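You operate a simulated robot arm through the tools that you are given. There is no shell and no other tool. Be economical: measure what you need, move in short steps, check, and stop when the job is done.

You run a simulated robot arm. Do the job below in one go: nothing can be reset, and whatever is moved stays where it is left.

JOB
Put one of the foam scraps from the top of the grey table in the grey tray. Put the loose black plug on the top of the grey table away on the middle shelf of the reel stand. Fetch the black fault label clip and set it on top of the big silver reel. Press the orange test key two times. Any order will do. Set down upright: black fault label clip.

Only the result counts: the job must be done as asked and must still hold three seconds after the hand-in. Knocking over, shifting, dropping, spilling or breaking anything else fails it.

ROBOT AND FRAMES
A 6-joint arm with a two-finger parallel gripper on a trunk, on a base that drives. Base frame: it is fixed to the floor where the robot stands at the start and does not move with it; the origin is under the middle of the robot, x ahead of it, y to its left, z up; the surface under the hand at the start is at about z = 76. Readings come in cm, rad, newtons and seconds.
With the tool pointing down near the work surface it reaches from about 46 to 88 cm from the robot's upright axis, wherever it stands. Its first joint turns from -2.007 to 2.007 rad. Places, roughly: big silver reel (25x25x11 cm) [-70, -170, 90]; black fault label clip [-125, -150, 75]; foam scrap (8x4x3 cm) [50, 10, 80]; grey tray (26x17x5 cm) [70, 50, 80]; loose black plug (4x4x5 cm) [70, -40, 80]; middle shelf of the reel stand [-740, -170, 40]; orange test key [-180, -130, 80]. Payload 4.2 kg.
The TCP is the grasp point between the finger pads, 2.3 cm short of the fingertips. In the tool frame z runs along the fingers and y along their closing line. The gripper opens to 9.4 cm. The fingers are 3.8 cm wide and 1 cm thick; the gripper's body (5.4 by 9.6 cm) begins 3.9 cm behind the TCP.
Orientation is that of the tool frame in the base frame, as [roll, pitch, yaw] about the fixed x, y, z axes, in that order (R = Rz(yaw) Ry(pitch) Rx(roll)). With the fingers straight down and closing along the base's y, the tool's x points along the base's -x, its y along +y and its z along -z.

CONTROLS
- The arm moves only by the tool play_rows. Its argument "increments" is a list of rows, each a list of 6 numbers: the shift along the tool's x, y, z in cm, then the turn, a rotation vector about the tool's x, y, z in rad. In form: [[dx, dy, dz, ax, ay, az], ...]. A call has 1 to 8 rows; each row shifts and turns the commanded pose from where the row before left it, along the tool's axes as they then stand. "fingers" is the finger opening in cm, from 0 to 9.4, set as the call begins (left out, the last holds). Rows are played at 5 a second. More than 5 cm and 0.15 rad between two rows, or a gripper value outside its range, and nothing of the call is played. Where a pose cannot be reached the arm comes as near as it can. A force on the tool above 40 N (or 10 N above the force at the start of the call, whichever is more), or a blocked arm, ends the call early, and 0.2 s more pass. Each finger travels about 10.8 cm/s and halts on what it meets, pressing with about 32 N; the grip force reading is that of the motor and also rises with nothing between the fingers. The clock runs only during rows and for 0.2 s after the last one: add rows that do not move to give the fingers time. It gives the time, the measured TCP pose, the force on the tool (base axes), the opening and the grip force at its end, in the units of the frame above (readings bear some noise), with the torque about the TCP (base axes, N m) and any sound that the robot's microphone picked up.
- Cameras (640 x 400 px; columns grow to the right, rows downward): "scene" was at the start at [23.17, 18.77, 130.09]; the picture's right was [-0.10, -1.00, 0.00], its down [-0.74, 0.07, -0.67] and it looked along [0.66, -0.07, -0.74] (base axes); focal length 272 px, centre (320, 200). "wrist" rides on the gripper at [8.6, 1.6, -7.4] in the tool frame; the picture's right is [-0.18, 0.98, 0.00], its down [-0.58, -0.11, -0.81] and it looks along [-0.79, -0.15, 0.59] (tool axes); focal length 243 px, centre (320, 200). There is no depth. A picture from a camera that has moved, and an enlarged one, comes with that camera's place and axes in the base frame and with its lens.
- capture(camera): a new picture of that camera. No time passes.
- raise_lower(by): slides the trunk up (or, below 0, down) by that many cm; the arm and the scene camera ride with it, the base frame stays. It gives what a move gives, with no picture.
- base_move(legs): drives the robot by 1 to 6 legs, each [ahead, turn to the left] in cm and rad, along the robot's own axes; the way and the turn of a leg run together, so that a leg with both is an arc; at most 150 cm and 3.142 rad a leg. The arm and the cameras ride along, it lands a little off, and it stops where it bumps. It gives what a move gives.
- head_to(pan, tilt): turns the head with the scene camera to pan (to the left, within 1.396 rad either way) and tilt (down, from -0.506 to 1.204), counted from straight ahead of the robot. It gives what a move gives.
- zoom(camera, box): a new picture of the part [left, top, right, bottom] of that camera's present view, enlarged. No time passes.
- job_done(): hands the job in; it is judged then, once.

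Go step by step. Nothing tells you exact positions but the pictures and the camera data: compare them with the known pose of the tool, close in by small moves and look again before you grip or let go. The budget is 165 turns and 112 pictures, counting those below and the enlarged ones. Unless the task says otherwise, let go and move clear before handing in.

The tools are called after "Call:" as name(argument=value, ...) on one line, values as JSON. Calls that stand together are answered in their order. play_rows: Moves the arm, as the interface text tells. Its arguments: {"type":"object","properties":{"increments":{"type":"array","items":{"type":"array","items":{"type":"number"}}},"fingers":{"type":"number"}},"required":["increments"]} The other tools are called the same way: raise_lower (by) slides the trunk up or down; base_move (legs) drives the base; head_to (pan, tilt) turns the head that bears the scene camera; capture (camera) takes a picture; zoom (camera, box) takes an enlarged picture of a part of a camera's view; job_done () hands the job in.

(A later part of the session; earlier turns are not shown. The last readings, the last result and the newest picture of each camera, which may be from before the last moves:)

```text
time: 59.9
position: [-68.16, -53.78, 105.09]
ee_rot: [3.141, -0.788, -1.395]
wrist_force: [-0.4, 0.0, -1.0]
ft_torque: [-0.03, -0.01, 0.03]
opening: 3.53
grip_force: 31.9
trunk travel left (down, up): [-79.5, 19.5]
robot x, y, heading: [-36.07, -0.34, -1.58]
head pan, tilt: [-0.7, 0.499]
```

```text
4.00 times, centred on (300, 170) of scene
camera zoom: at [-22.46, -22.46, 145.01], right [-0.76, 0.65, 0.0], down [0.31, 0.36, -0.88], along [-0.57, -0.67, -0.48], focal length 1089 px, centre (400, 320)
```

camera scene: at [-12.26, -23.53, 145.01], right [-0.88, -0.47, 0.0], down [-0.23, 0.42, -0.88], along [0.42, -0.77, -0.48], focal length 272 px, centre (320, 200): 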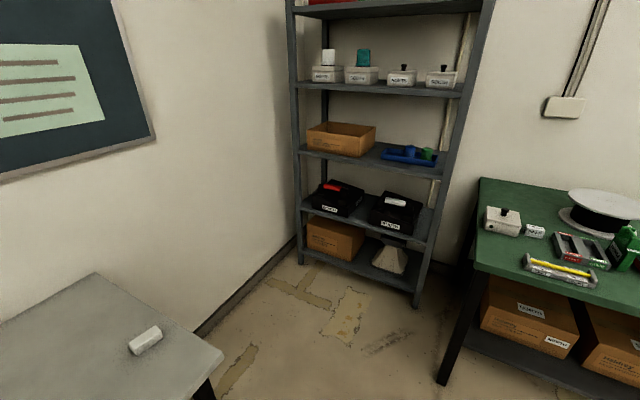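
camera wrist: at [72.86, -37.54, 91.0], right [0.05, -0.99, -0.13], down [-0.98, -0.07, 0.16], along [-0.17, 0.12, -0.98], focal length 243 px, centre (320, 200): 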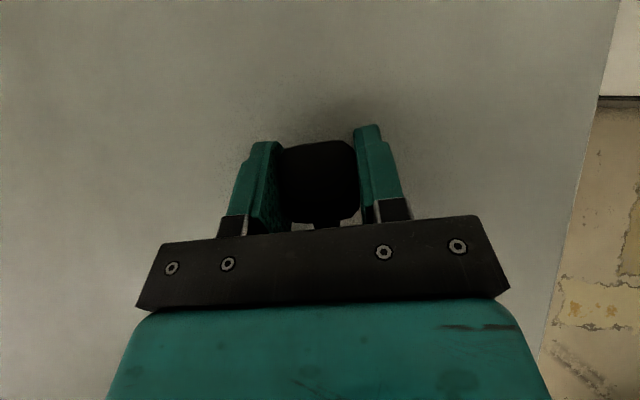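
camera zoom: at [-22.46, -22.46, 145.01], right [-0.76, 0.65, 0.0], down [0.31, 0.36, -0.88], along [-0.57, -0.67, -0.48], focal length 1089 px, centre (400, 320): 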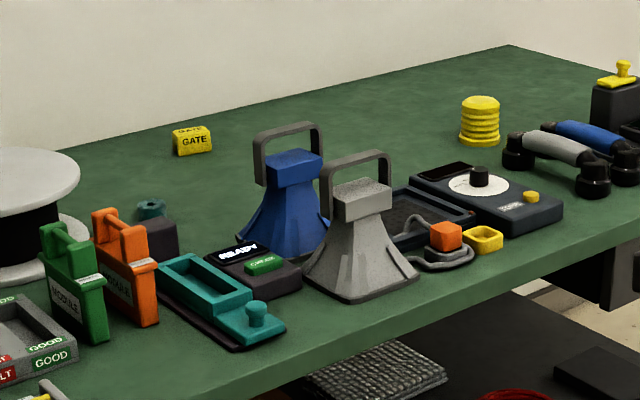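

I'll do the shelf first. I turn to face -x and look down the aisle.

Call:
base_move(legs=[[0, -1.567]])

Call:
head_to(pan=0.3, tilt=0.2)

Call:
capture(camera="scene")

```text
time: 64.2
position: [-89.35, 32.32, 105.04]
ee_rot: [3.14, -0.787, -2.977]
wrist_force: [-0.3, 0.4, -0.4]
ft_torque: [-0.03, 0.0, 0.02]
opening: 3.57
grip_force: 32.0
trunk travel left (down, up): [-79.5, 19.5]
robot x, y, heading: [-35.87, -0.4, 3.13]
head pan, tilt: [-0.7, 0.499]
```

```text
time: 65.4
position: [-89.28, 32.23, 105.12]
ee_rot: [3.141, -0.787, -2.978]
wrist_force: [-0.4, 0.3, -0.1]
ft_torque: [0.0, 0.0, 0.0]
opening: 3.58
grip_force: 31.5
trunk travel left (down, up): [-79.5, 19.5]
robot x, y, heading: [-35.95, 0.05, 3.127]
head pan, tilt: [0.3, 0.201]
```

```text
77 pictures are left
camera scene: at [-60.44, -22.06, 147.78], right [-0.28, 0.96, 0.0], down [0.19, 0.06, -0.98], along [-0.94, -0.27, -0.2], focal length 272 px, centre (320, 200)
```

scene: 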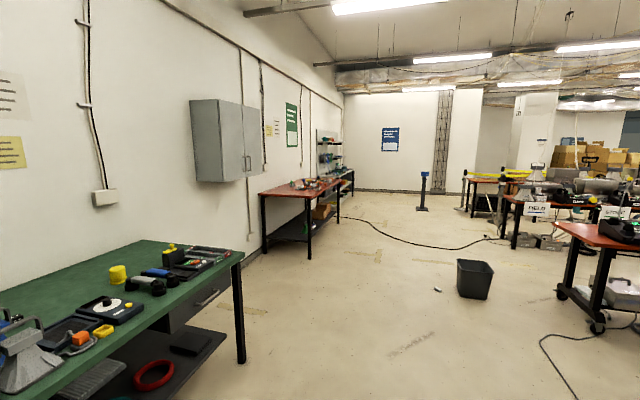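

The aisle is clear along y ≈ -45; bin and a small item on the floor lie to the right of it. I drive part of the way and look again.

Call:
base_move(legs=[[0, 0.3], [150, 0], [0, -0.285], [150, 0], [60, 0]])

Call:
head_to(pan=0.25, tilt=0.35)

Call:
capture(camera="scene")

```text
time: 85.0
position: [-448.9, -14.59, 105.03]
ee_rot: [3.141, -0.787, -2.952]
wrist_force: [-0.1, -0.7, -0.9]
ft_torque: [-0.02, -0.01, 0.0]
opening: 3.53
grip_force: 32.2
trunk travel left (down, up): [-79.5, 19.5]
robot x, y, heading: [-394.99, -45.72, -3.132]
head pan, tilt: [0.3, 0.201]
```

```text
time: 85.7
position: [-448.85, -14.62, 105.05]
ee_rot: [-3.142, -0.788, -2.951]
wrist_force: [0.7, -0.2, -0.9]
ft_torque: [0.02, 0.0, 0.01]
opening: 3.54
grip_force: 32.2
trunk travel left (down, up): [-79.5, 19.5]
robot x, y, heading: [-394.87, -45.91, -3.131]
head pan, tilt: [0.25, 0.351]
```

```text
76 pictures are left
camera scene: at [-418.66, -67.69, 146.38], right [-0.26, 0.97, 0.0], down [0.33, 0.09, -0.94], along [-0.91, -0.24, -0.34], focal length 272 px, centre (320, 200)
```

scene: 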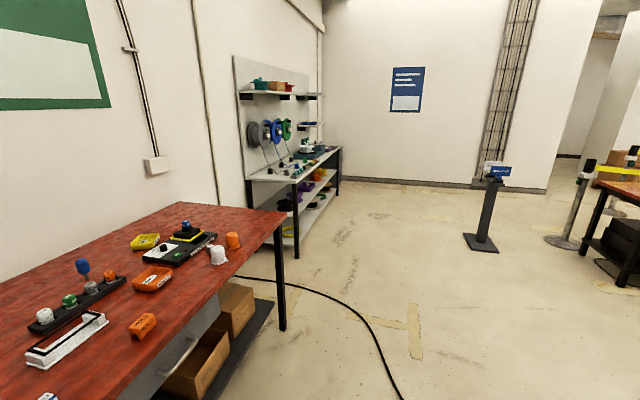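

The reel stand is ahead on the left (front edge about y = -140, x about -640 to -790); its middle shelf is below the table top. I drive on over the cable line to x ≈ -715.

Call:
base_move(legs=[[0, 0.03], [150, 0], [150, 0], [20, 0]])

Call:
head_to(pan=1.39, tilt=0.75)

Call:
capture(camera="scene")

```text
time: 101.7
position: [-768.05, -36.37, 105.07]
ee_rot: [3.142, -0.787, -2.898]
wrist_force: [-0.2, -0.2, -0.6]
ft_torque: [0.01, 0.01, -0.02]
opening: 3.53
grip_force: 32.4
trunk travel left (down, up): [-79.5, 19.5]
robot x, y, heading: [-712.25, -64.65, -3.079]
head pan, tilt: [0.25, 0.351]
```

```text
time: 103.0
position: [-767.83, -36.32, 105.02]
ee_rot: [3.141, -0.787, -2.899]
wrist_force: [0.5, 0.7, -1.5]
ft_torque: [0.0, 0.0, 0.03]
opening: 3.54
grip_force: 31.9
trunk travel left (down, up): [-79.5, 19.5]
robot x, y, heading: [-712.28, -64.31, -3.081]
head pan, tilt: [1.389, 0.75]
```

```text
75 pictures are left
camera scene: at [-727.22, -93.13, 142.82], right [-0.99, 0.12, 0.0], down [0.08, 0.68, -0.73], along [-0.09, -0.73, -0.68], focal length 272 px, centre (320, 200)
```

scene: 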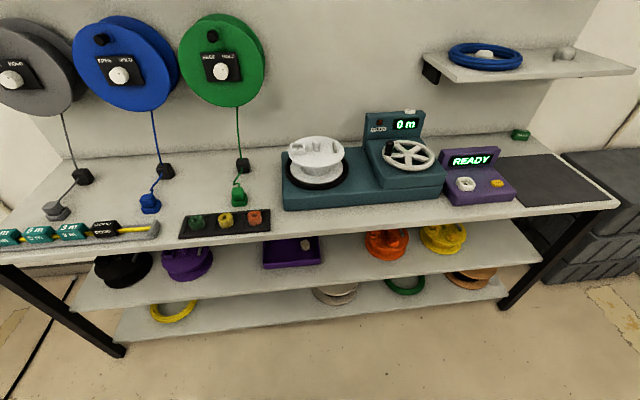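

The middle shelf has free space between the purple tray and the orange reel, around (-744, -160, 40). I turn to face the stand.

Call:
base_move(legs=[[0, 1.51], [10, 0]])

Call:
raise_lower(by=-55)

Call:
head_to(pan=-0.2, tilt=0.5)

Call:
capture(camera="scene")

Call:
capture(camera="wrist")

```text
time: 107.9
position: [-742.75, -128.92, 105.01]
ee_rot: [-3.14, -0.787, -1.371]
wrist_force: [0.1, -0.4, 0.4]
ft_torque: [-0.03, -0.01, 0.02]
opening: 3.51
grip_force: 32.2
trunk travel left (down, up): [-79.5, 19.5]
robot x, y, heading: [-712.22, -74.86, -1.554]
head pan, tilt: [1.389, 0.75]
```

```text
refused: -55 is not a number from -40 to 40
```

```text
time: 109.6
position: [-742.76, -128.96, 105.1]
ee_rot: [-3.141, -0.789, -1.369]
wrist_force: [-0.1, 0.3, 0.3]
ft_torque: [-0.01, -0.01, -0.03]
opening: 3.54
grip_force: 31.8
trunk travel left (down, up): [-79.5, 19.5]
robot x, y, heading: [-712.44, -74.48, -1.551]
head pan, tilt: [-0.201, 0.499]
```

```text
74 pictures are left
camera scene: at [-693.9, -98.37, 145.01], right [-0.98, 0.18, 0.0], down [0.09, 0.47, -0.88], along [-0.16, -0.86, -0.48], focal length 272 px, centre (320, 200)
```

scene: 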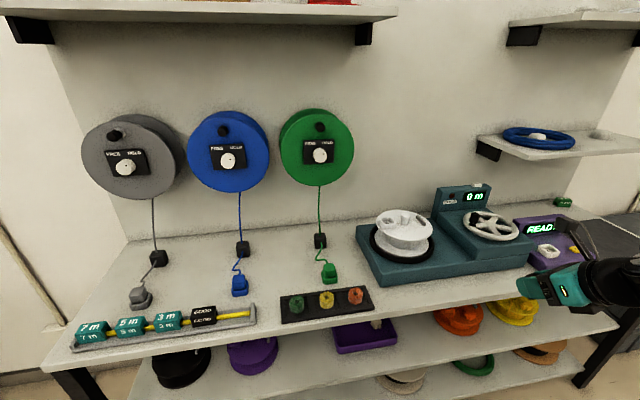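

```text
73 pictures are left
camera wrist: at [-744.31, -130.16, 116.56], right [-0.99, -0.07, -0.13], down [-0.09, 0.98, 0.16], along [0.12, 0.17, -0.98], focal length 243 px, centre (320, 200)
```

wrist: 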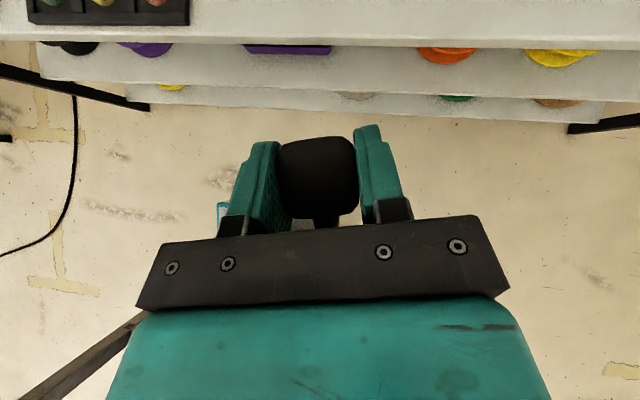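

The wrist view shows the shelf edge at about y = -150, and the gap centre at x ≈ -747. I lower the trunk.

Call:
raise_lower(by=-40)

Call:
raise_lower(by=-16)

Call:
capture(camera="scene")

Call:
capture(camera="wrist")

```text
time: 113.4
position: [-742.65, -129.05, 65.05]
ee_rot: [3.141, -0.787, -1.368]
wrist_force: [0.3, -0.4, -0.4]
ft_torque: [0.01, -0.02, -0.03]
opening: 3.55
grip_force: 32.2
trunk travel left (down, up): [-39.5, 59.5]
robot x, y, heading: [-712.07, -74.84, -1.551]
head pan, tilt: [-0.201, 0.499]
```

```text
time: 115.2
position: [-742.87, -128.98, 49.01]
ee_rot: [3.141, -0.788, -1.369]
wrist_force: [-0.5, 0.5, -0.9]
ft_torque: [0.02, -0.04, -0.02]
opening: 3.55
grip_force: 32.2
trunk travel left (down, up): [-23.5, 75.5]
robot x, y, heading: [-712.14, -74.65, -1.55]
head pan, tilt: [-0.201, 0.499]
```

```text
72 pictures are left
camera scene: at [-693.9, -98.37, 89.01], right [-0.98, 0.18, 0.0], down [0.09, 0.47, -0.88], along [-0.16, -0.86, -0.48], focal length 272 px, centre (320, 200)
```

scene: 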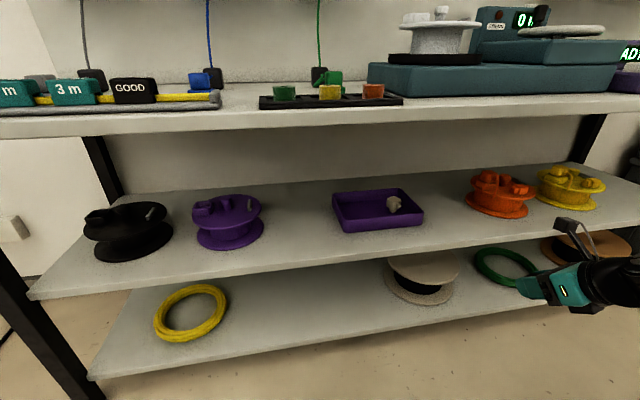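

```text
71 pictures are left
camera wrist: at [-744.3, -130.16, 60.57], right [-0.99, -0.07, -0.13], down [-0.09, 0.98, 0.16], along [0.12, 0.17, -0.98], focal length 243 px, centre (320, 200)
```

wrist: 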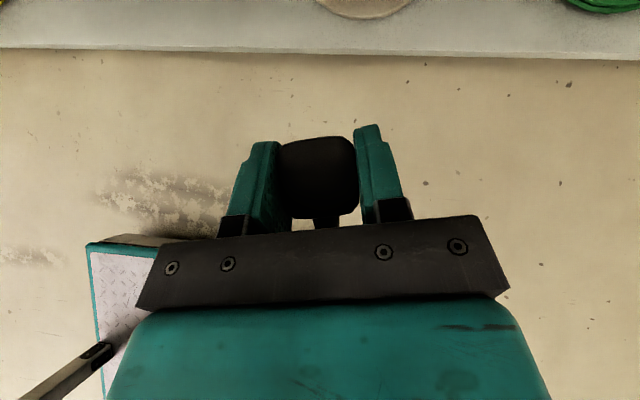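

Gap confirmed. I move the plug in over the shelf at about 5 cm height.

Call:
play_rows(increments=[[2.69, 1.37, 2.69, 0, 0, 0], [2.69, 1.37, 2.69, 0, 0, 0], [2.69, 1.37, 2.69, 0, 0, 0], [2.69, 1.37, 2.69, 0, 0, 0], [2.69, 1.37, 2.69, 0, 0, 0], [2.69, 1.37, 2.69, 0, 0, 0], [2.69, 1.37, 2.69, 0, 0, 0], [0, 0, 0, 0, 0, 0]])

Call:
capture(camera="scene")

Call:
capture(camera="wrist")

```text
time: 117.0
position: [-746.67, -156.92, 49.09]
ee_rot: [-3.14, -0.785, -1.371]
wrist_force: [-0.7, -1.0, -0.5]
ft_torque: [-0.02, 0.0, 0.01]
opening: 3.56
grip_force: 31.8
trunk travel left (down, up): [-23.5, 75.5]
robot x, y, heading: [-712.02, -74.57, -1.551]
head pan, tilt: [-0.201, 0.499]
```

```text
70 pictures are left
camera scene: at [-693.9, -98.37, 89.01], right [-0.98, 0.18, 0.0], down [0.09, 0.47, -0.88], along [-0.16, -0.86, -0.48], focal length 272 px, centre (320, 200)
```

scene: 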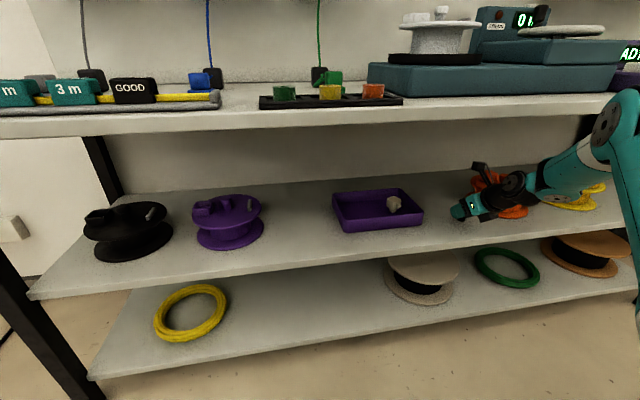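

```text
69 pictures are left
camera wrist: at [-748.24, -158.16, 60.58], right [-0.99, -0.07, -0.13], down [-0.09, 0.98, 0.16], along [0.12, 0.17, -0.98], focal length 243 px, centre (320, 200)
```

wrist: 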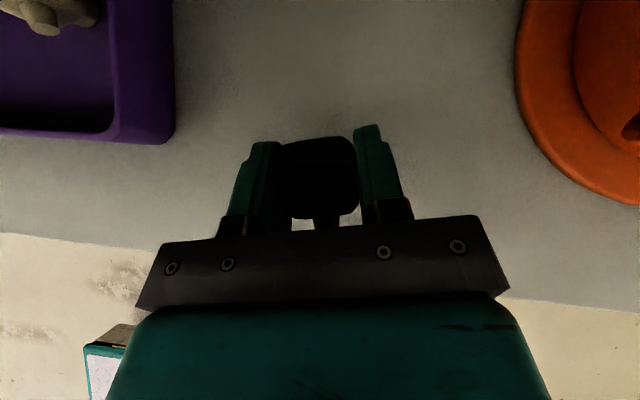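

Placement spot is good. I lower in small steps until contact.

Call:
play_rows(increments=[[-1.8, 0, 1.8, 0, 0, 0], [-1.1, 0, 1.1, 0, 0, 0], [-0.5, 0, 0.5, 0, 0, 0], [0, 0, 0, 0, 0, 0]])

Call:
capture(camera="wrist")

Call:
zoom(camera="scene", box=[420, 160, 580, 260])

```text
time: 117.6
position: [-747.01, -157.34, 46.95]
ee_rot: [3.127, -0.807, -1.357]
wrist_force: [-0.4, 3.3, 14.2]
ft_torque: [0.14, -0.27, 0.16]
opening: 3.52
grip_force: 31.9
trunk travel left (down, up): [-23.5, 75.5]
robot x, y, heading: [-712.32, -74.62, -1.556]
head pan, tilt: [-0.201, 0.499]
stopped in row 2: the force on the tool passed its limit at 123 N (the readings are from after the stop); the commanded pose is now the measured one
```

```text
68 pictures are left
camera wrist: at [-748.42, -158.32, 58.52], right [-0.99, -0.07, -0.12], down [-0.09, 0.99, 0.14], along [0.11, 0.14, -0.98], focal length 243 px, centre (320, 200)
```

wrist: 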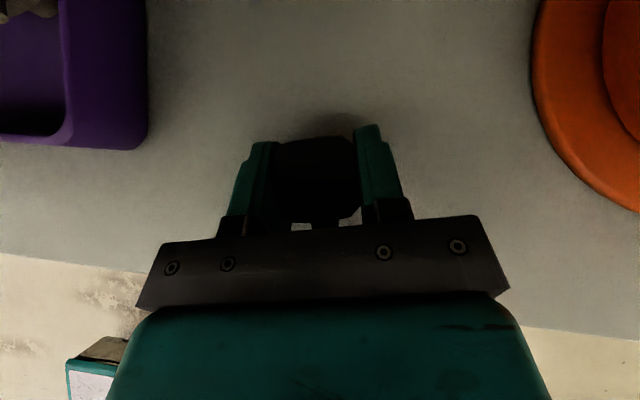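

```text
4.00 times, centred on (500, 210) of scene
camera zoom: at [-693.89, -98.32, 89.02], right [-0.98, 0.18, 0.0], down [0.09, 0.47, -0.88], along [-0.16, -0.86, -0.48], focal length 1089 px, centre (-400, 160)
```

zoom: 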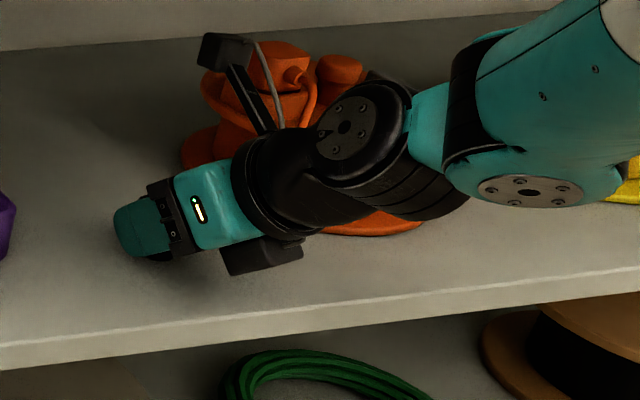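

Contact came at TCP z ≈ 47, so the shelf top is at about 43.4 — consistent with the plug touching. I release gently and look.

Call:
play_rows(increments=[[0, 0, 0, 0, 0, 0], [0, 0, 0, 0, 0, 0]], fingers=5.5)

Call:
capture(camera="wrist")

```text
time: 118.2
position: [-747.06, -157.41, 46.87]
ee_rot: [3.127, -0.81, -1.362]
wrist_force: [-18.2, 1.6, 23.3]
ft_torque: [0.07, -0.06, -0.08]
opening: 4.72
grip_force: 0.2
trunk travel left (down, up): [-23.5, 75.5]
robot x, y, heading: [-712.3, -74.65, -1.554]
head pan, tilt: [-0.201, 0.499]
```

```text
66 pictures are left
camera wrist: at [-748.59, -158.27, 58.52], right [-0.99, -0.07, -0.12], down [-0.09, 0.99, 0.14], along [0.11, 0.14, -0.98], focal length 243 px, centre (320, 200)
```

wrist: 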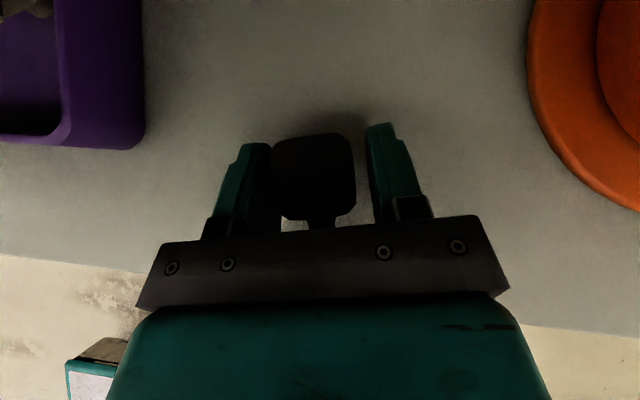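

The left finger still rests on the plug and the hand is loaded; I raise a touch and open further.

Call:
play_rows(increments=[[0.15, 0, -0.15, 0, 0, 0], [0, 0, 0, 0, 0, 0], [0, 0, 0, 0, 0, 0]], fingers=7.0)

Call:
capture(camera="wrist")

Call:
zoom(camera="scene", box=[420, 180, 540, 255])

```text
time: 119.0
position: [-746.91, -157.33, 46.99]
ee_rot: [3.133, -0.804, -1.361]
wrist_force: [-15.6, 4.5, 18.3]
ft_torque: [0.21, -0.14, 0.23]
opening: 6.37
grip_force: 0.2
trunk travel left (down, up): [-23.5, 75.5]
robot x, y, heading: [-712.16, -74.71, -1.552]
head pan, tilt: [-0.201, 0.499]
```

```text
65 pictures are left
camera wrist: at [-748.43, -158.24, 58.51], right [-0.99, -0.07, -0.13], down [-0.09, 0.99, 0.14], along [0.11, 0.15, -0.98], focal length 243 px, centre (320, 200)
```

wrist: 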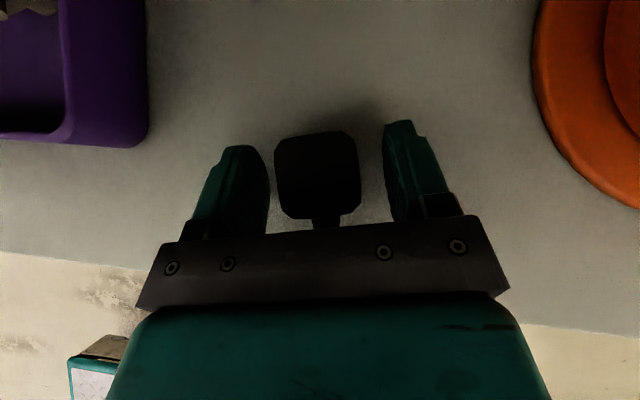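

```text
5.33 times, centred on (480, 218) of scene
camera zoom: at [-693.91, -98.31, 89.03], right [-0.98, 0.18, 0.0], down [0.09, 0.47, -0.88], along [-0.16, -0.86, -0.48], focal length 1453 px, centre (-533, 107)
```

zoom: 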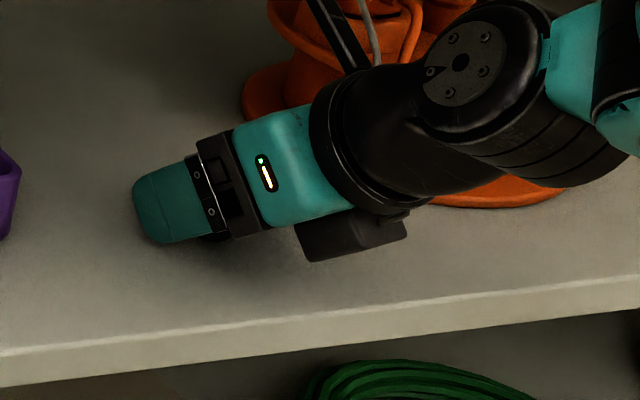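

The plug stands free. I lift slightly and retract along the fingers.

Call:
play_rows(increments=[[0.4, 0, -0.6, 0, 0, 0], [0, 0, -3, 0, 0, 0], [0, 0, -3, 0, 0, 0], [-1.5, 0, -3, 0, 0, 0], [-2.5, 0, -3, 0, 0, 0], [-2.5, 0, -3, 0, 0, 0], [0, 0, 0, 0, 0, 0]])

Call:
capture(camera="scene")

Call:
capture(camera="wrist")

```text
time: 120.6
position: [-750.01, -142.37, 53.27]
ee_rot: [3.132, -0.804, -1.362]
wrist_force: [1.1, 0.4, -0.5]
ft_torque: [-0.01, -0.06, -0.01]
opening: 7.0
grip_force: 0.2
trunk travel left (down, up): [-23.5, 75.5]
robot x, y, heading: [-712.45, -74.85, -1.55]
head pan, tilt: [-0.201, 0.499]
```

```text
63 pictures are left
camera scene: at [-693.91, -98.36, 89.01], right [-0.98, 0.18, 0.0], down [0.09, 0.47, -0.88], along [-0.16, -0.86, -0.48], focal length 272 px, centre (320, 200)
```

scene: 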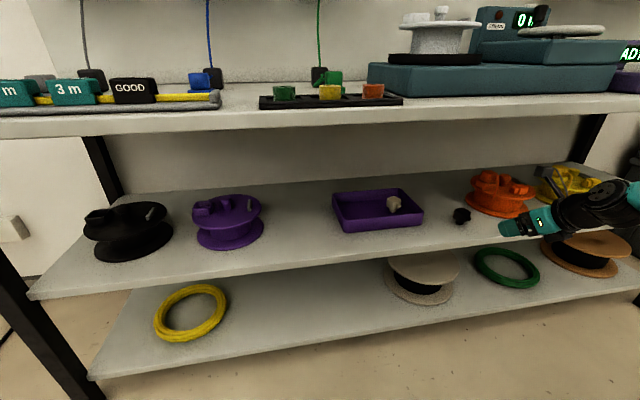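

```text
62 pictures are left
camera wrist: at [-751.45, -143.3, 64.8], right [-0.99, -0.07, -0.13], down [-0.09, 0.99, 0.14], along [0.11, 0.15, -0.98], focal length 243 px, centre (320, 200)
```

wrist: 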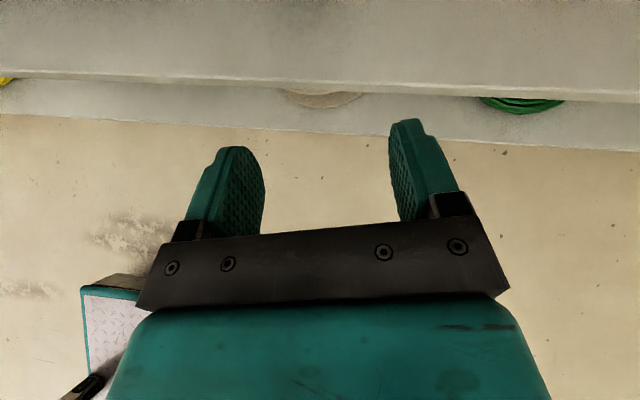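

The plug sits on the middle shelf. I pull the hand back, raise the trunk, and drive back toward the green bench.

Call:
play_rows(increments=[[-2.5, 0, -2.5, 0, 0, 0], [-2.5, 0, -2.5, 0, 0, 0], [-2.5, 0, -2.5, 0, 0, 0], [-2.5, 0, -2.5, 0, 0, 0], [-2.5, 0, -2.5, 0, 0, 0], [0, 0, 0, 0, 0, 0]])

Call:
raise_lower(by=40)

Call:
raise_lower(by=16)

Call:
base_move(legs=[[-12, 0], [0, 1.58], [150, 0], [100, 0]])

Call:
head_to(pan=-0.1, tilt=0.4)

Call:
capture(camera="scene")

```text
time: 122.0
position: [-753.47, -124.73, 52.94]
ee_rot: [3.135, -0.804, -1.36]
wrist_force: [-0.2, 0.8, 0.2]
ft_torque: [-0.01, 0.01, 0.01]
opening: 6.98
grip_force: 0.0
trunk travel left (down, up): [-23.5, 75.5]
robot x, y, heading: [-712.16, -74.64, -1.547]
head pan, tilt: [-0.201, 0.499]
```

```text
time: 125.8
position: [-753.47, -124.86, 92.9]
ee_rot: [3.135, -0.803, -1.361]
wrist_force: [-0.6, -0.5, -0.1]
ft_torque: [0.01, 0.0, -0.02]
opening: 7.0
grip_force: 0.0
trunk travel left (down, up): [-63.5, 35.5]
robot x, y, heading: [-712.35, -75.14, -1.556]
head pan, tilt: [-0.201, 0.499]
```

```text
time: 127.6
position: [-753.54, -125.01, 108.95]
ee_rot: [3.134, -0.803, -1.363]
wrist_force: [0.1, 0.3, 0.2]
ft_torque: [-0.04, -0.01, -0.01]
opening: 7.01
grip_force: 0.1
trunk travel left (down, up): [-79.5, 19.5]
robot x, y, heading: [-712.22, -74.6, -1.551]
head pan, tilt: [-0.201, 0.499]
```

```text
time: 144.6
position: [-412.04, -108.06, 109.0]
ee_rot: [3.133, -0.803, 0.17]
wrist_force: [-1.0, 0.3, 0.4]
ft_torque: [-0.01, 0.0, 0.05]
opening: 6.98
grip_force: 0.0
trunk travel left (down, up): [-79.5, 19.5]
robot x, y, heading: [-460.65, -64.55, -0.015]
head pan, tilt: [-0.201, 0.499]
```

```text
time: 145.2
position: [-412.16, -108.0, 108.93]
ee_rot: [3.132, -0.804, 0.17]
wrist_force: [0.1, 0.2, -0.4]
ft_torque: [0.01, 0.03, -0.01]
opening: 7.0
grip_force: 0.0
trunk travel left (down, up): [-79.5, 19.5]
robot x, y, heading: [-460.76, -64.59, -0.013]
head pan, tilt: [-0.099, 0.4]
```

```text
61 pictures are left
camera scene: at [-435.89, -46.61, 145.92], right [-0.12, -0.99, 0.0], down [-0.39, 0.05, -0.92], along [0.91, -0.11, -0.39], focal length 272 px, centre (320, 200)
```

scene: 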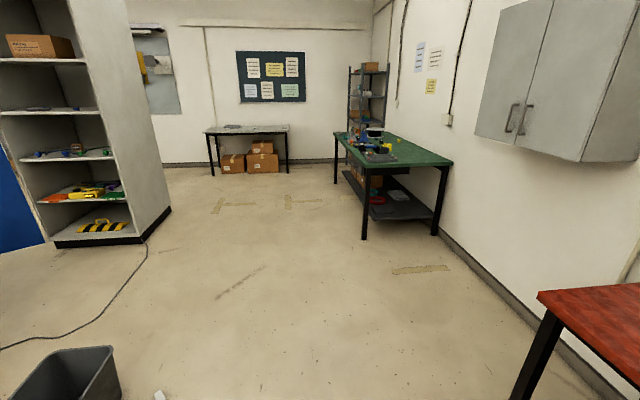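

The way back is free. I raise the trunk for clearance, drive to the green bench and turn to face it.

Call:
raise_lower(by=15)

Call:
base_move(legs=[[0, 0.035], [150, 0], [150, 0], [35, 0], [0, -1.59]])

Call:
head_to(pan=-0.3, tilt=0.8)

Call:
capture(camera="scene")

```text
time: 147.0
position: [-412.11, -107.97, 123.86]
ee_rot: [3.132, -0.803, 0.172]
wrist_force: [0.4, 0.7, 0.4]
ft_torque: [-0.02, -0.01, 0.01]
opening: 6.99
grip_force: 0.1
trunk travel left (down, up): [-94.5, 4.5]
robot x, y, heading: [-461.33, -64.84, -0.014]
head pan, tilt: [-0.099, 0.4]
```

```text
time: 167.4
position: [-170.78, -103.51, 123.9]
ee_rot: [3.132, -0.804, -1.372]
wrist_force: [0.0, 0.3, 0.0]
ft_torque: [-0.01, 0.0, -0.02]
opening: 6.99
grip_force: 0.0
trunk travel left (down, up): [-94.5, 4.5]
robot x, y, heading: [-129.31, -53.27, -1.558]
head pan, tilt: [-0.099, 0.4]
```

```text
time: 168.3
position: [-170.8, -103.41, 123.89]
ee_rot: [3.131, -0.802, -1.373]
wrist_force: [1.1, 0.0, -0.3]
ft_torque: [0.02, 0.0, 0.02]
opening: 6.98
grip_force: 0.0
trunk travel left (down, up): [-94.5, 4.5]
robot x, y, heading: [-129.34, -53.88, -1.556]
head pan, tilt: [-0.3, 0.799]
```

```text
60 pictures are left
camera scene: at [-111.48, -76.23, 157.42], right [-0.96, 0.28, 0.0], down [0.2, 0.69, -0.7], along [-0.2, -0.67, -0.72], focal length 272 px, centre (320, 200)
```

scene: 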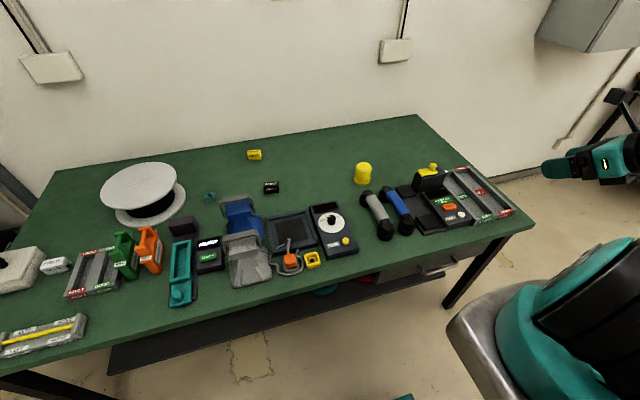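

I see a small black block near the middle of the bench; I zoom in on it, and on the orange key.

Call:
zoom(camera="scene", box=[220, 140, 316, 200])

Call:
zoom(camera="scene", box=[390, 160, 518, 240])

Call:
zoom(camera="scene", box=[90, 150, 218, 230])

```text
6.67 times, centred on (268, 170) of scene
camera zoom: at [-111.48, -76.23, 157.42], right [-0.96, 0.28, 0.0], down [0.2, 0.69, -0.7], along [-0.2, -0.67, -0.72], focal length 1816 px, centre (667, 400)
```

zoom: 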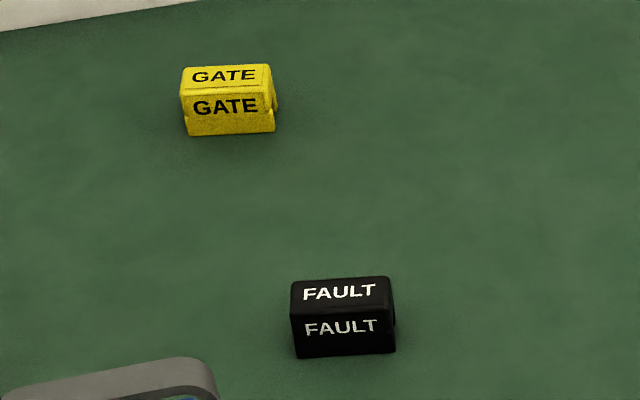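

```text
5.00 times, centred on (454, 200) of scene
camera zoom: at [-111.48, -76.23, 157.42], right [-0.96, 0.28, 0.0], down [0.2, 0.69, -0.7], along [-0.2, -0.67, -0.72], focal length 1362 px, centre (-350, 200)
```

zoom: 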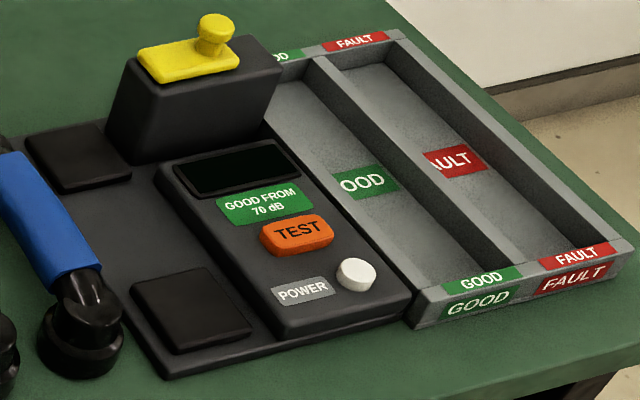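

```text
5.00 times, centred on (154, 190) of scene
camera zoom: at [-111.48, -76.23, 157.42], right [-0.96, 0.28, 0.0], down [0.2, 0.69, -0.7], along [-0.2, -0.67, -0.72], focal length 1362 px, centre (1150, 250)
```

zoom: 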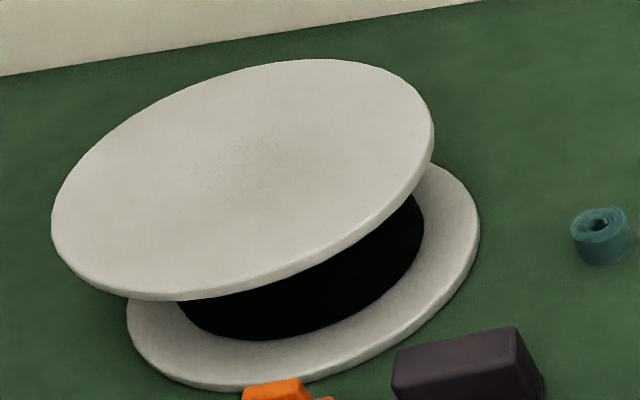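

The FAULT clip is at about (-115, -160), label top and front, upright as it stands. I move the base so that both clip and reel come within reach.

Call:
base_move(legs=[[0, 1.557], [50, 0], [0, -1.571], [25, 0]])

Call:
head_to(pan=-0.3, tilt=0.8)

Call:
capture(camera="scene")

```text
time: 180.3
position: [-118.21, -128.08, 123.97]
ee_rot: [3.133, -0.804, -1.338]
wrist_force: [-0.2, 0.0, 0.7]
ft_torque: [0.0, 0.0, 0.01]
opening: 6.99
grip_force: 0.1
trunk travel left (down, up): [-94.5, 4.5]
robot x, y, heading: [-78.25, -76.7, -1.522]
head pan, tilt: [-0.3, 0.799]
```

```text
time: 180.9
position: [-118.04, -128.03, 123.84]
ee_rot: [3.134, -0.802, -1.337]
wrist_force: [0.8, 0.2, 0.1]
ft_torque: [0.0, -0.01, -0.01]
opening: 6.99
grip_force: 0.1
trunk travel left (down, up): [-94.5, 4.5]
robot x, y, heading: [-78.1, -77.01, -1.526]
head pan, tilt: [-0.3, 0.799]
```

```text
56 pictures are left
camera scene: at [-59.73, -99.09, 157.42], right [-0.97, 0.25, 0.0], down [0.18, 0.69, -0.7], along [-0.18, -0.67, -0.72], focal length 272 px, centre (320, 200)
```

scene: 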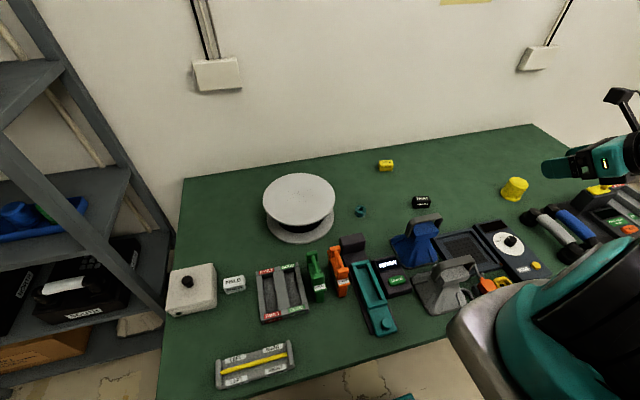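

Clip is roughly at (-116, -160), about 6x3x4 cm. I move forward at height, bring the tool to point down, and turn it so it closes across the clip's short side.

Call:
play_rows(increments=[[2.8, 0.5, 2.9, 0, 0, 0], [2.8, 0.5, 2.9, 0, 0, 0], [2.8, 0.5, 2.9, 0, 0, 0], [2.8, 0.5, 2.9, 0, 0, 0], [2.8, 0.5, 2.9, 0, -0.14, 0], [2.2, 0.5, 2.6, 0, -0.14, 0], [0, 0, 0, 0, -0.14, 0], [0, 0, 0, 0, -0.14, 0]])

Call:
play_rows(increments=[[0, 0, 0, 0, -0.14, 0], [0, 0, 0, 0, -0.103, 0], [0, 0, 0, 0, 0, -0.142], [0, 0, 0, 0, 0, -0.142], [0, 0, 0, 0, 0, -0.142], [0, 0, 0, 0, 0, -0.142], [0, 0, 0, 0, 0, -0.142], [0, 0, 0, 0, 0, -0.142]])

Call:
play_rows(increments=[[0, 0, 2, 0, 0, -0.142], [0, 0, 2, 0, 0, -0.142], [0, 0, 0, 0, 0, 0]], fingers=9.4)

Call:
capture(camera="wrist")

Call:
capture(camera="scene")

```text
time: 182.7
position: [-115.92, -151.7, 123.11]
ee_rot: [3.136, -0.241, -1.345]
wrist_force: [0.2, 0.1, 0.1]
ft_torque: [0.01, 0.0, 0.0]
opening: 7.02
grip_force: 0.0
trunk travel left (down, up): [-94.5, 4.5]
robot x, y, heading: [-77.89, -77.22, -1.532]
head pan, tilt: [-0.3, 0.799]
```

```text
time: 184.5
position: [-115.7, -151.66, 123.26]
ee_rot: [3.137, 0.004, -0.49]
wrist_force: [0.0, 1.0, 0.1]
ft_torque: [0.0, 0.01, 0.01]
opening: 6.98
grip_force: 0.0
trunk travel left (down, up): [-94.5, 4.5]
robot x, y, heading: [-78.38, -77.23, -1.529]
head pan, tilt: [-0.3, 0.799]
```

```text
time: 185.3
position: [-115.8, -151.64, 119.2]
ee_rot: [3.138, 0.005, -0.208]
wrist_force: [-0.8, 0.5, -0.7]
ft_torque: [0.0, -0.02, -0.01]
opening: 9.41
grip_force: 0.0
trunk travel left (down, up): [-94.5, 4.5]
robot x, y, heading: [-77.7, -77.13, -1.526]
head pan, tilt: [-0.3, 0.799]
```

```text
55 pictures are left
camera wrist: at [-107.78, -155.02, 126.76], right [-0.38, -0.92, 0.0], down [-0.54, 0.23, 0.81], along [-0.75, 0.31, -0.59], focal length 243 px, centre (320, 200)
```

wrist: 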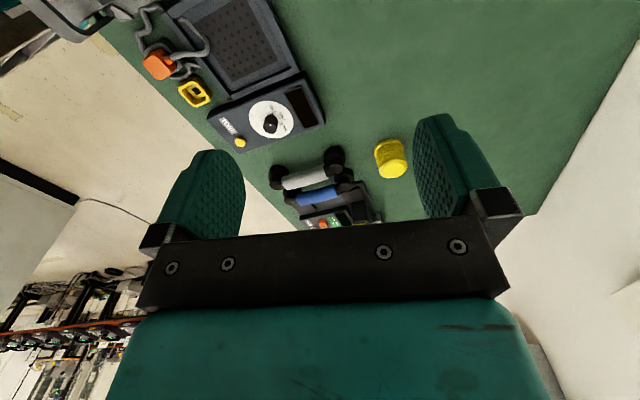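

```text
54 pictures are left
camera scene: at [-59.73, -99.1, 157.41], right [-0.97, 0.25, 0.0], down [0.18, 0.69, -0.7], along [-0.18, -0.67, -0.72], focal length 272 px, centre (320, 200)
```

scene: 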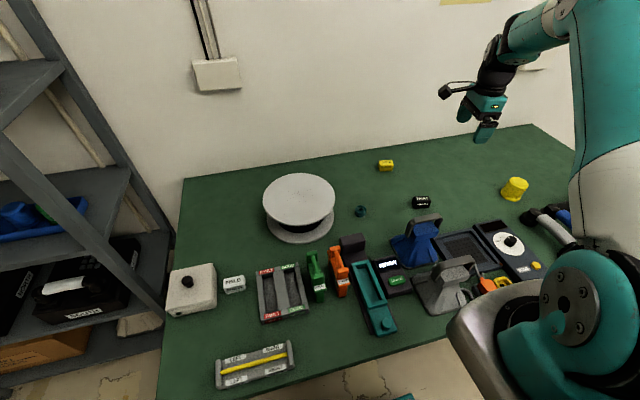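

The clip is too far below for the wrist view. I move over it and descend to z ≈ 95.

Call:
play_rows(increments=[[0.6, 2.9, 3.5, 0, 0, 0], [0.6, 2.9, 3.5, 0, 0, 0], [0.6, 2.8, 3.5, 0, 0, 0], [0, 0, 4, 0, 0, 0], [0, 0, 4, 0, 0, 0], [0, 0, 4, 0, 0, 0], [0, 0, 1.5, 0, 0, 0], [0, 0, 0, 0, 0, 0]])

Call:
capture(camera="wrist")

Call:
zoom(camera="scene", box=[340, 110, 500, 210])

```text
time: 187.1
position: [-114.22, -156.99, 96.37]
ee_rot: [3.138, 0.005, -0.209]
wrist_force: [0.3, 0.3, 0.0]
ft_torque: [0.0, 0.0, 0.02]
opening: 9.4
grip_force: 0.1
out of reach, approached as far as the arm can: row 3, 5, 6, 7
trunk travel left (down, up): [-94.5, 4.5]
robot x, y, heading: [-78.07, -77.0, -1.526]
head pan, tilt: [-0.3, 0.799]
```

```text
53 pictures are left
camera wrist: at [-106.14, -160.44, 103.91], right [-0.38, -0.92, 0.0], down [-0.54, 0.23, 0.81], along [-0.75, 0.31, -0.59], focal length 243 px, centre (320, 200)
```

wrist: 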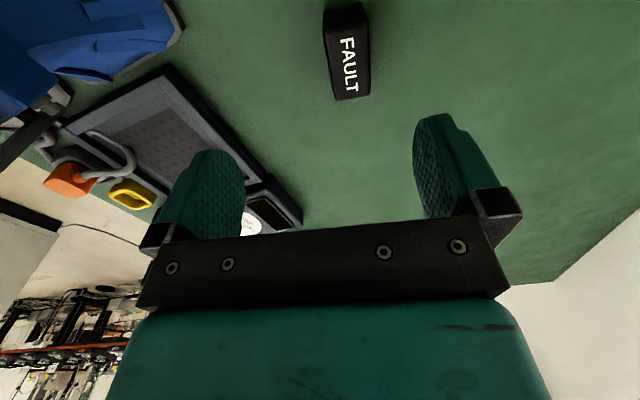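

```text
4.00 times, centred on (420, 160) of scene
camera zoom: at [-59.73, -99.09, 157.42], right [-0.97, 0.25, 0.0], down [0.18, 0.69, -0.7], along [-0.18, -0.67, -0.72], focal length 1089 px, centre (-80, 360)
```

zoom: 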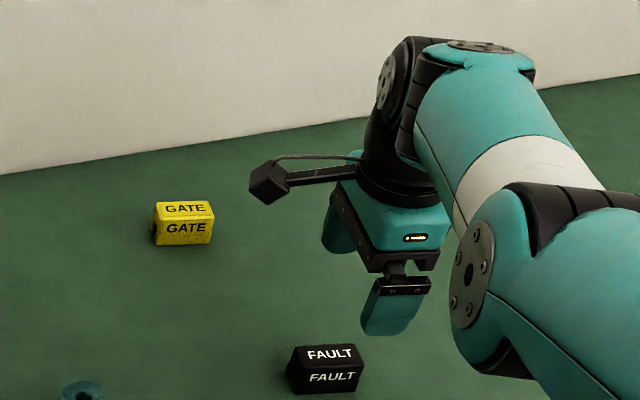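

The arm is at its reach limit because the trunk is high. I raise the hand relative to the trunk and then lower the trunk 30 cm.

Call:
play_rows(increments=[[0, 0, -4, 0, 0, 0], [0, 0, -4, 0, 0, 0], [0, 0, -4, 0, 0, 0], [0, 0, -4, 0, 0, 0], [0, 0, -4, 0, 0, 0], [0, 0, -4, 0, 0, 0], [0, 0, -4, 0, 0, 0], [0, 0, 0, 0, 0, 0]])

Call:
raise_lower(by=-30)

Call:
capture(camera="wrist")

Call:
capture(camera="scene")

```text
time: 188.9
position: [-115.6, -160.0, 123.59]
ee_rot: [3.138, 0.005, -0.209]
wrist_force: [0.1, 0.1, 0.6]
ft_torque: [0.02, -0.02, -0.01]
opening: 9.37
grip_force: 0.0
out of reach, approached as far as the arm can: row 1, 2, 3, 4
trunk travel left (down, up): [-94.5, 4.5]
robot x, y, heading: [-77.85, -77.13, -1.524]
head pan, tilt: [-0.3, 0.799]
```

```text
time: 191.9
position: [-115.53, -160.17, 93.59]
ee_rot: [3.138, 0.006, -0.209]
wrist_force: [0.1, 0.5, -0.3]
ft_torque: [0.0, 0.0, 0.01]
opening: 9.4
grip_force: 0.1
trunk travel left (down, up): [-64.5, 34.5]
robot x, y, heading: [-78.14, -77.12, -1.531]
head pan, tilt: [-0.3, 0.799]
```

```text
51 pictures are left
camera wrist: at [-107.48, -163.38, 101.12], right [-0.38, -0.92, 0.0], down [-0.54, 0.23, 0.81], along [-0.75, 0.31, -0.59], focal length 243 px, centre (320, 200)
```

wrist: 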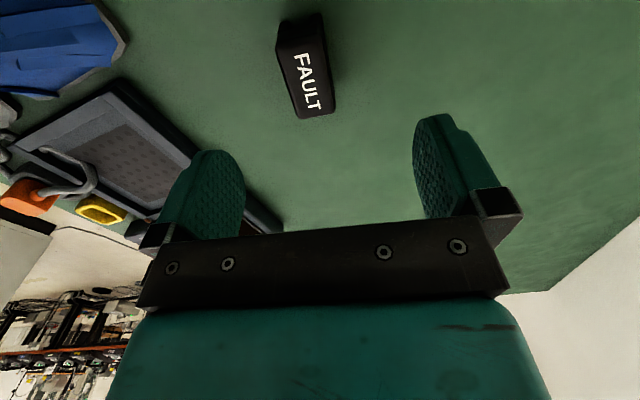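

```text
50 pictures are left
camera scene: at [-59.72, -99.09, 127.42], right [-0.97, 0.25, 0.0], down [0.18, 0.69, -0.7], along [-0.18, -0.67, -0.72], focal length 272 px, centre (320, 200)
```

scene: 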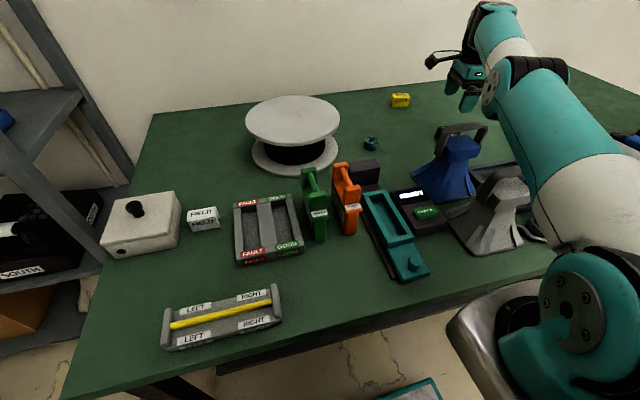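

Two views agree on the clip centre at (-116.2, -158.9). I correct and descend to z ≈ 85, then look.

Call:
play_rows(increments=[[-0.93, -1.03, 2, 0, 0, -0.05], [0, 0, 3, 0, 0, 0], [0, 0, 2.5, 0, 0, 0], [0, 0, 1, 0, 0, 0], [0, 0, 0, 0, 0, 0]])

Call:
capture(camera="wrist")

Call:
zoom(camera="scene", box=[400, 40, 528, 120])

```text
time: 193.1
position: [-116.64, -159.48, 85.1]
ee_rot: [3.139, 0.006, -0.158]
wrist_force: [0.2, 0.1, 0.7]
ft_torque: [-0.05, -0.01, 0.04]
opening: 9.38
grip_force: 0.1
out of reach, approached as far as the arm can: row 3
trunk travel left (down, up): [-64.5, 34.5]
robot x, y, heading: [-77.66, -76.96, -1.528]
head pan, tilt: [-0.3, 0.799]
```

```text
49 pictures are left
camera wrist: at [-108.43, -162.45, 92.64], right [-0.34, -0.94, 0.0], down [-0.55, 0.2, 0.81], along [-0.76, 0.27, -0.59], focal length 243 px, centre (320, 200)
```

wrist: 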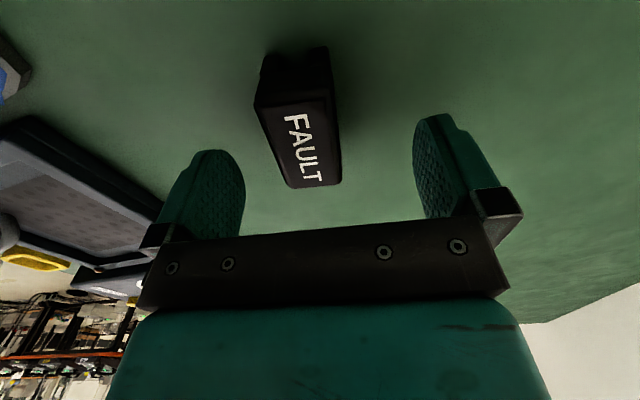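

```text
5.00 times, centred on (464, 80) of scene
camera zoom: at [-59.72, -99.09, 127.41], right [-0.97, 0.25, 0.0], down [0.18, 0.69, -0.7], along [-0.18, -0.67, -0.72], focal length 1362 px, centre (-400, 800)
```

zoom: 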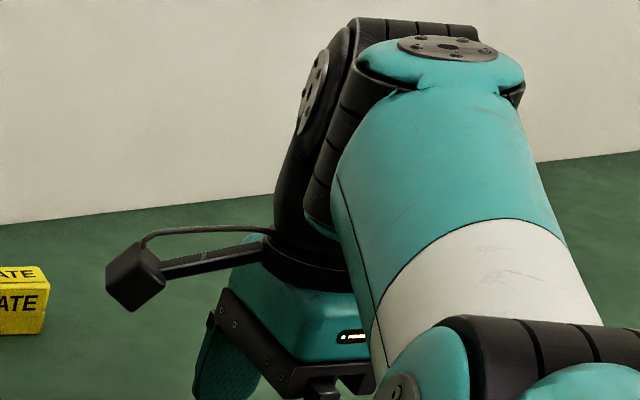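

Well centred; clip top is about z = 83. I descend 3 cm more and close.

Call:
play_rows(increments=[[0.4, -0.3, 1, 0, 0, 0], [0, 0, 1, 0, 0, 0], [0, 0, 0.9, 0, 0, 0], [0, 0, 0, 0, 0, 0]])

Call:
capture(camera="wrist")

```text
time: 194.1
position: [-116.32, -159.69, 83.01]
ee_rot: [3.129, 0.008, -0.16]
wrist_force: [-0.1, 1.4, -0.4]
ft_torque: [-0.01, -0.01, 0.01]
opening: 9.41
grip_force: 0.1
out of reach, approached as far as the arm can: row 1
trunk travel left (down, up): [-64.5, 34.5]
robot x, y, heading: [-78.19, -76.9, -1.526]
head pan, tilt: [-0.3, 0.799]
```

```text
47 pictures are left
camera wrist: at [-108.1, -162.63, 90.55], right [-0.34, -0.94, 0.01], down [-0.55, 0.21, 0.81], along [-0.77, 0.27, -0.59], focal length 243 px, centre (320, 200)
```

wrist: 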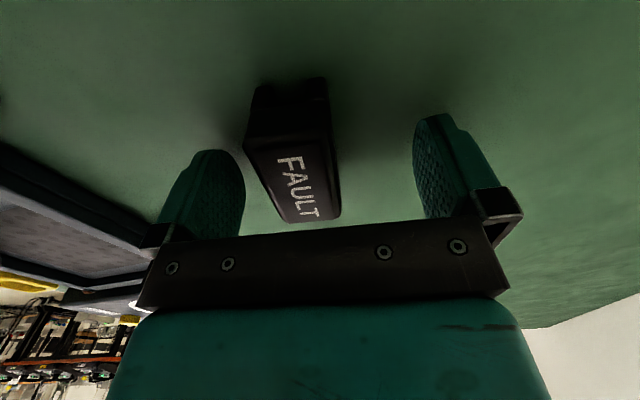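

I shift 0.8 cm toward the robot to centre, lower slightly and close.

Call:
play_rows(increments=[[0, -0.8, 0, 0, 0, 0], [0, 0, 0.6, 0, 0, 0], [0, 0, 0.4, 0, 0, 0], [0, 0, 0, 0, 0, 0]])

Call:
play_rows(increments=[[0, 0, 0, 0, 0, 0], [0, 0, 0, 0, 0, 0], [0, 0, 0, 0, 0, 0]], fingers=0)

Call:
capture(camera="wrist")

```text
time: 195.3
position: [-116.82, -160.11, 84.57]
ee_rot: [3.091, 0.022, -0.158]
wrist_force: [-0.2, 0.0, 0.3]
ft_torque: [0.01, 0.0, -0.01]
opening: 9.4
grip_force: 0.0
out of reach, approached as far as the arm can: row 1
trunk travel left (down, up): [-64.5, 34.5]
robot x, y, heading: [-78.01, -77.05, -1.529]
head pan, tilt: [-0.3, 0.799]
stopped in row 4: the arm was blocked; the commanded pose is now the measured one
```

```text
time: 196.1
position: [-116.75, -160.14, 84.66]
ee_rot: [3.091, 0.021, -0.159]
wrist_force: [1.1, 0.5, 1.5]
ft_torque: [0.07, -0.03, -0.03]
opening: 3.1
grip_force: 32.0
trunk travel left (down, up): [-64.5, 34.5]
robot x, y, heading: [-78.06, -76.86, -1.528]
head pan, tilt: [-0.3, 0.799]
```

```text
46 pictures are left
camera wrist: at [-108.37, -162.68, 92.13], right [-0.34, -0.94, 0.05], down [-0.53, 0.24, 0.81], along [-0.78, 0.24, -0.58], focal length 243 px, centre (320, 200)
```

wrist: 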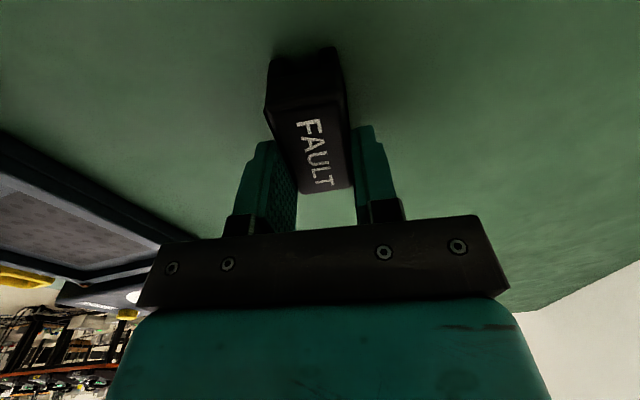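

The arm reported blocked and ended higher than wanted, though the clip is between the pads. I check the scene for anything touched.

Call:
capture(camera="scene")

```text
45 pictures are left
camera scene: at [-59.46, -98.72, 127.47], right [-0.97, 0.25, 0.0], down [0.18, 0.69, -0.7], along [-0.18, -0.68, -0.71], focal length 272 px, centre (320, 200)
```

scene: 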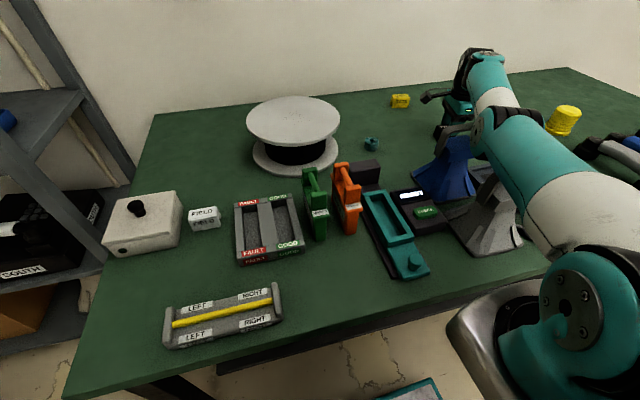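

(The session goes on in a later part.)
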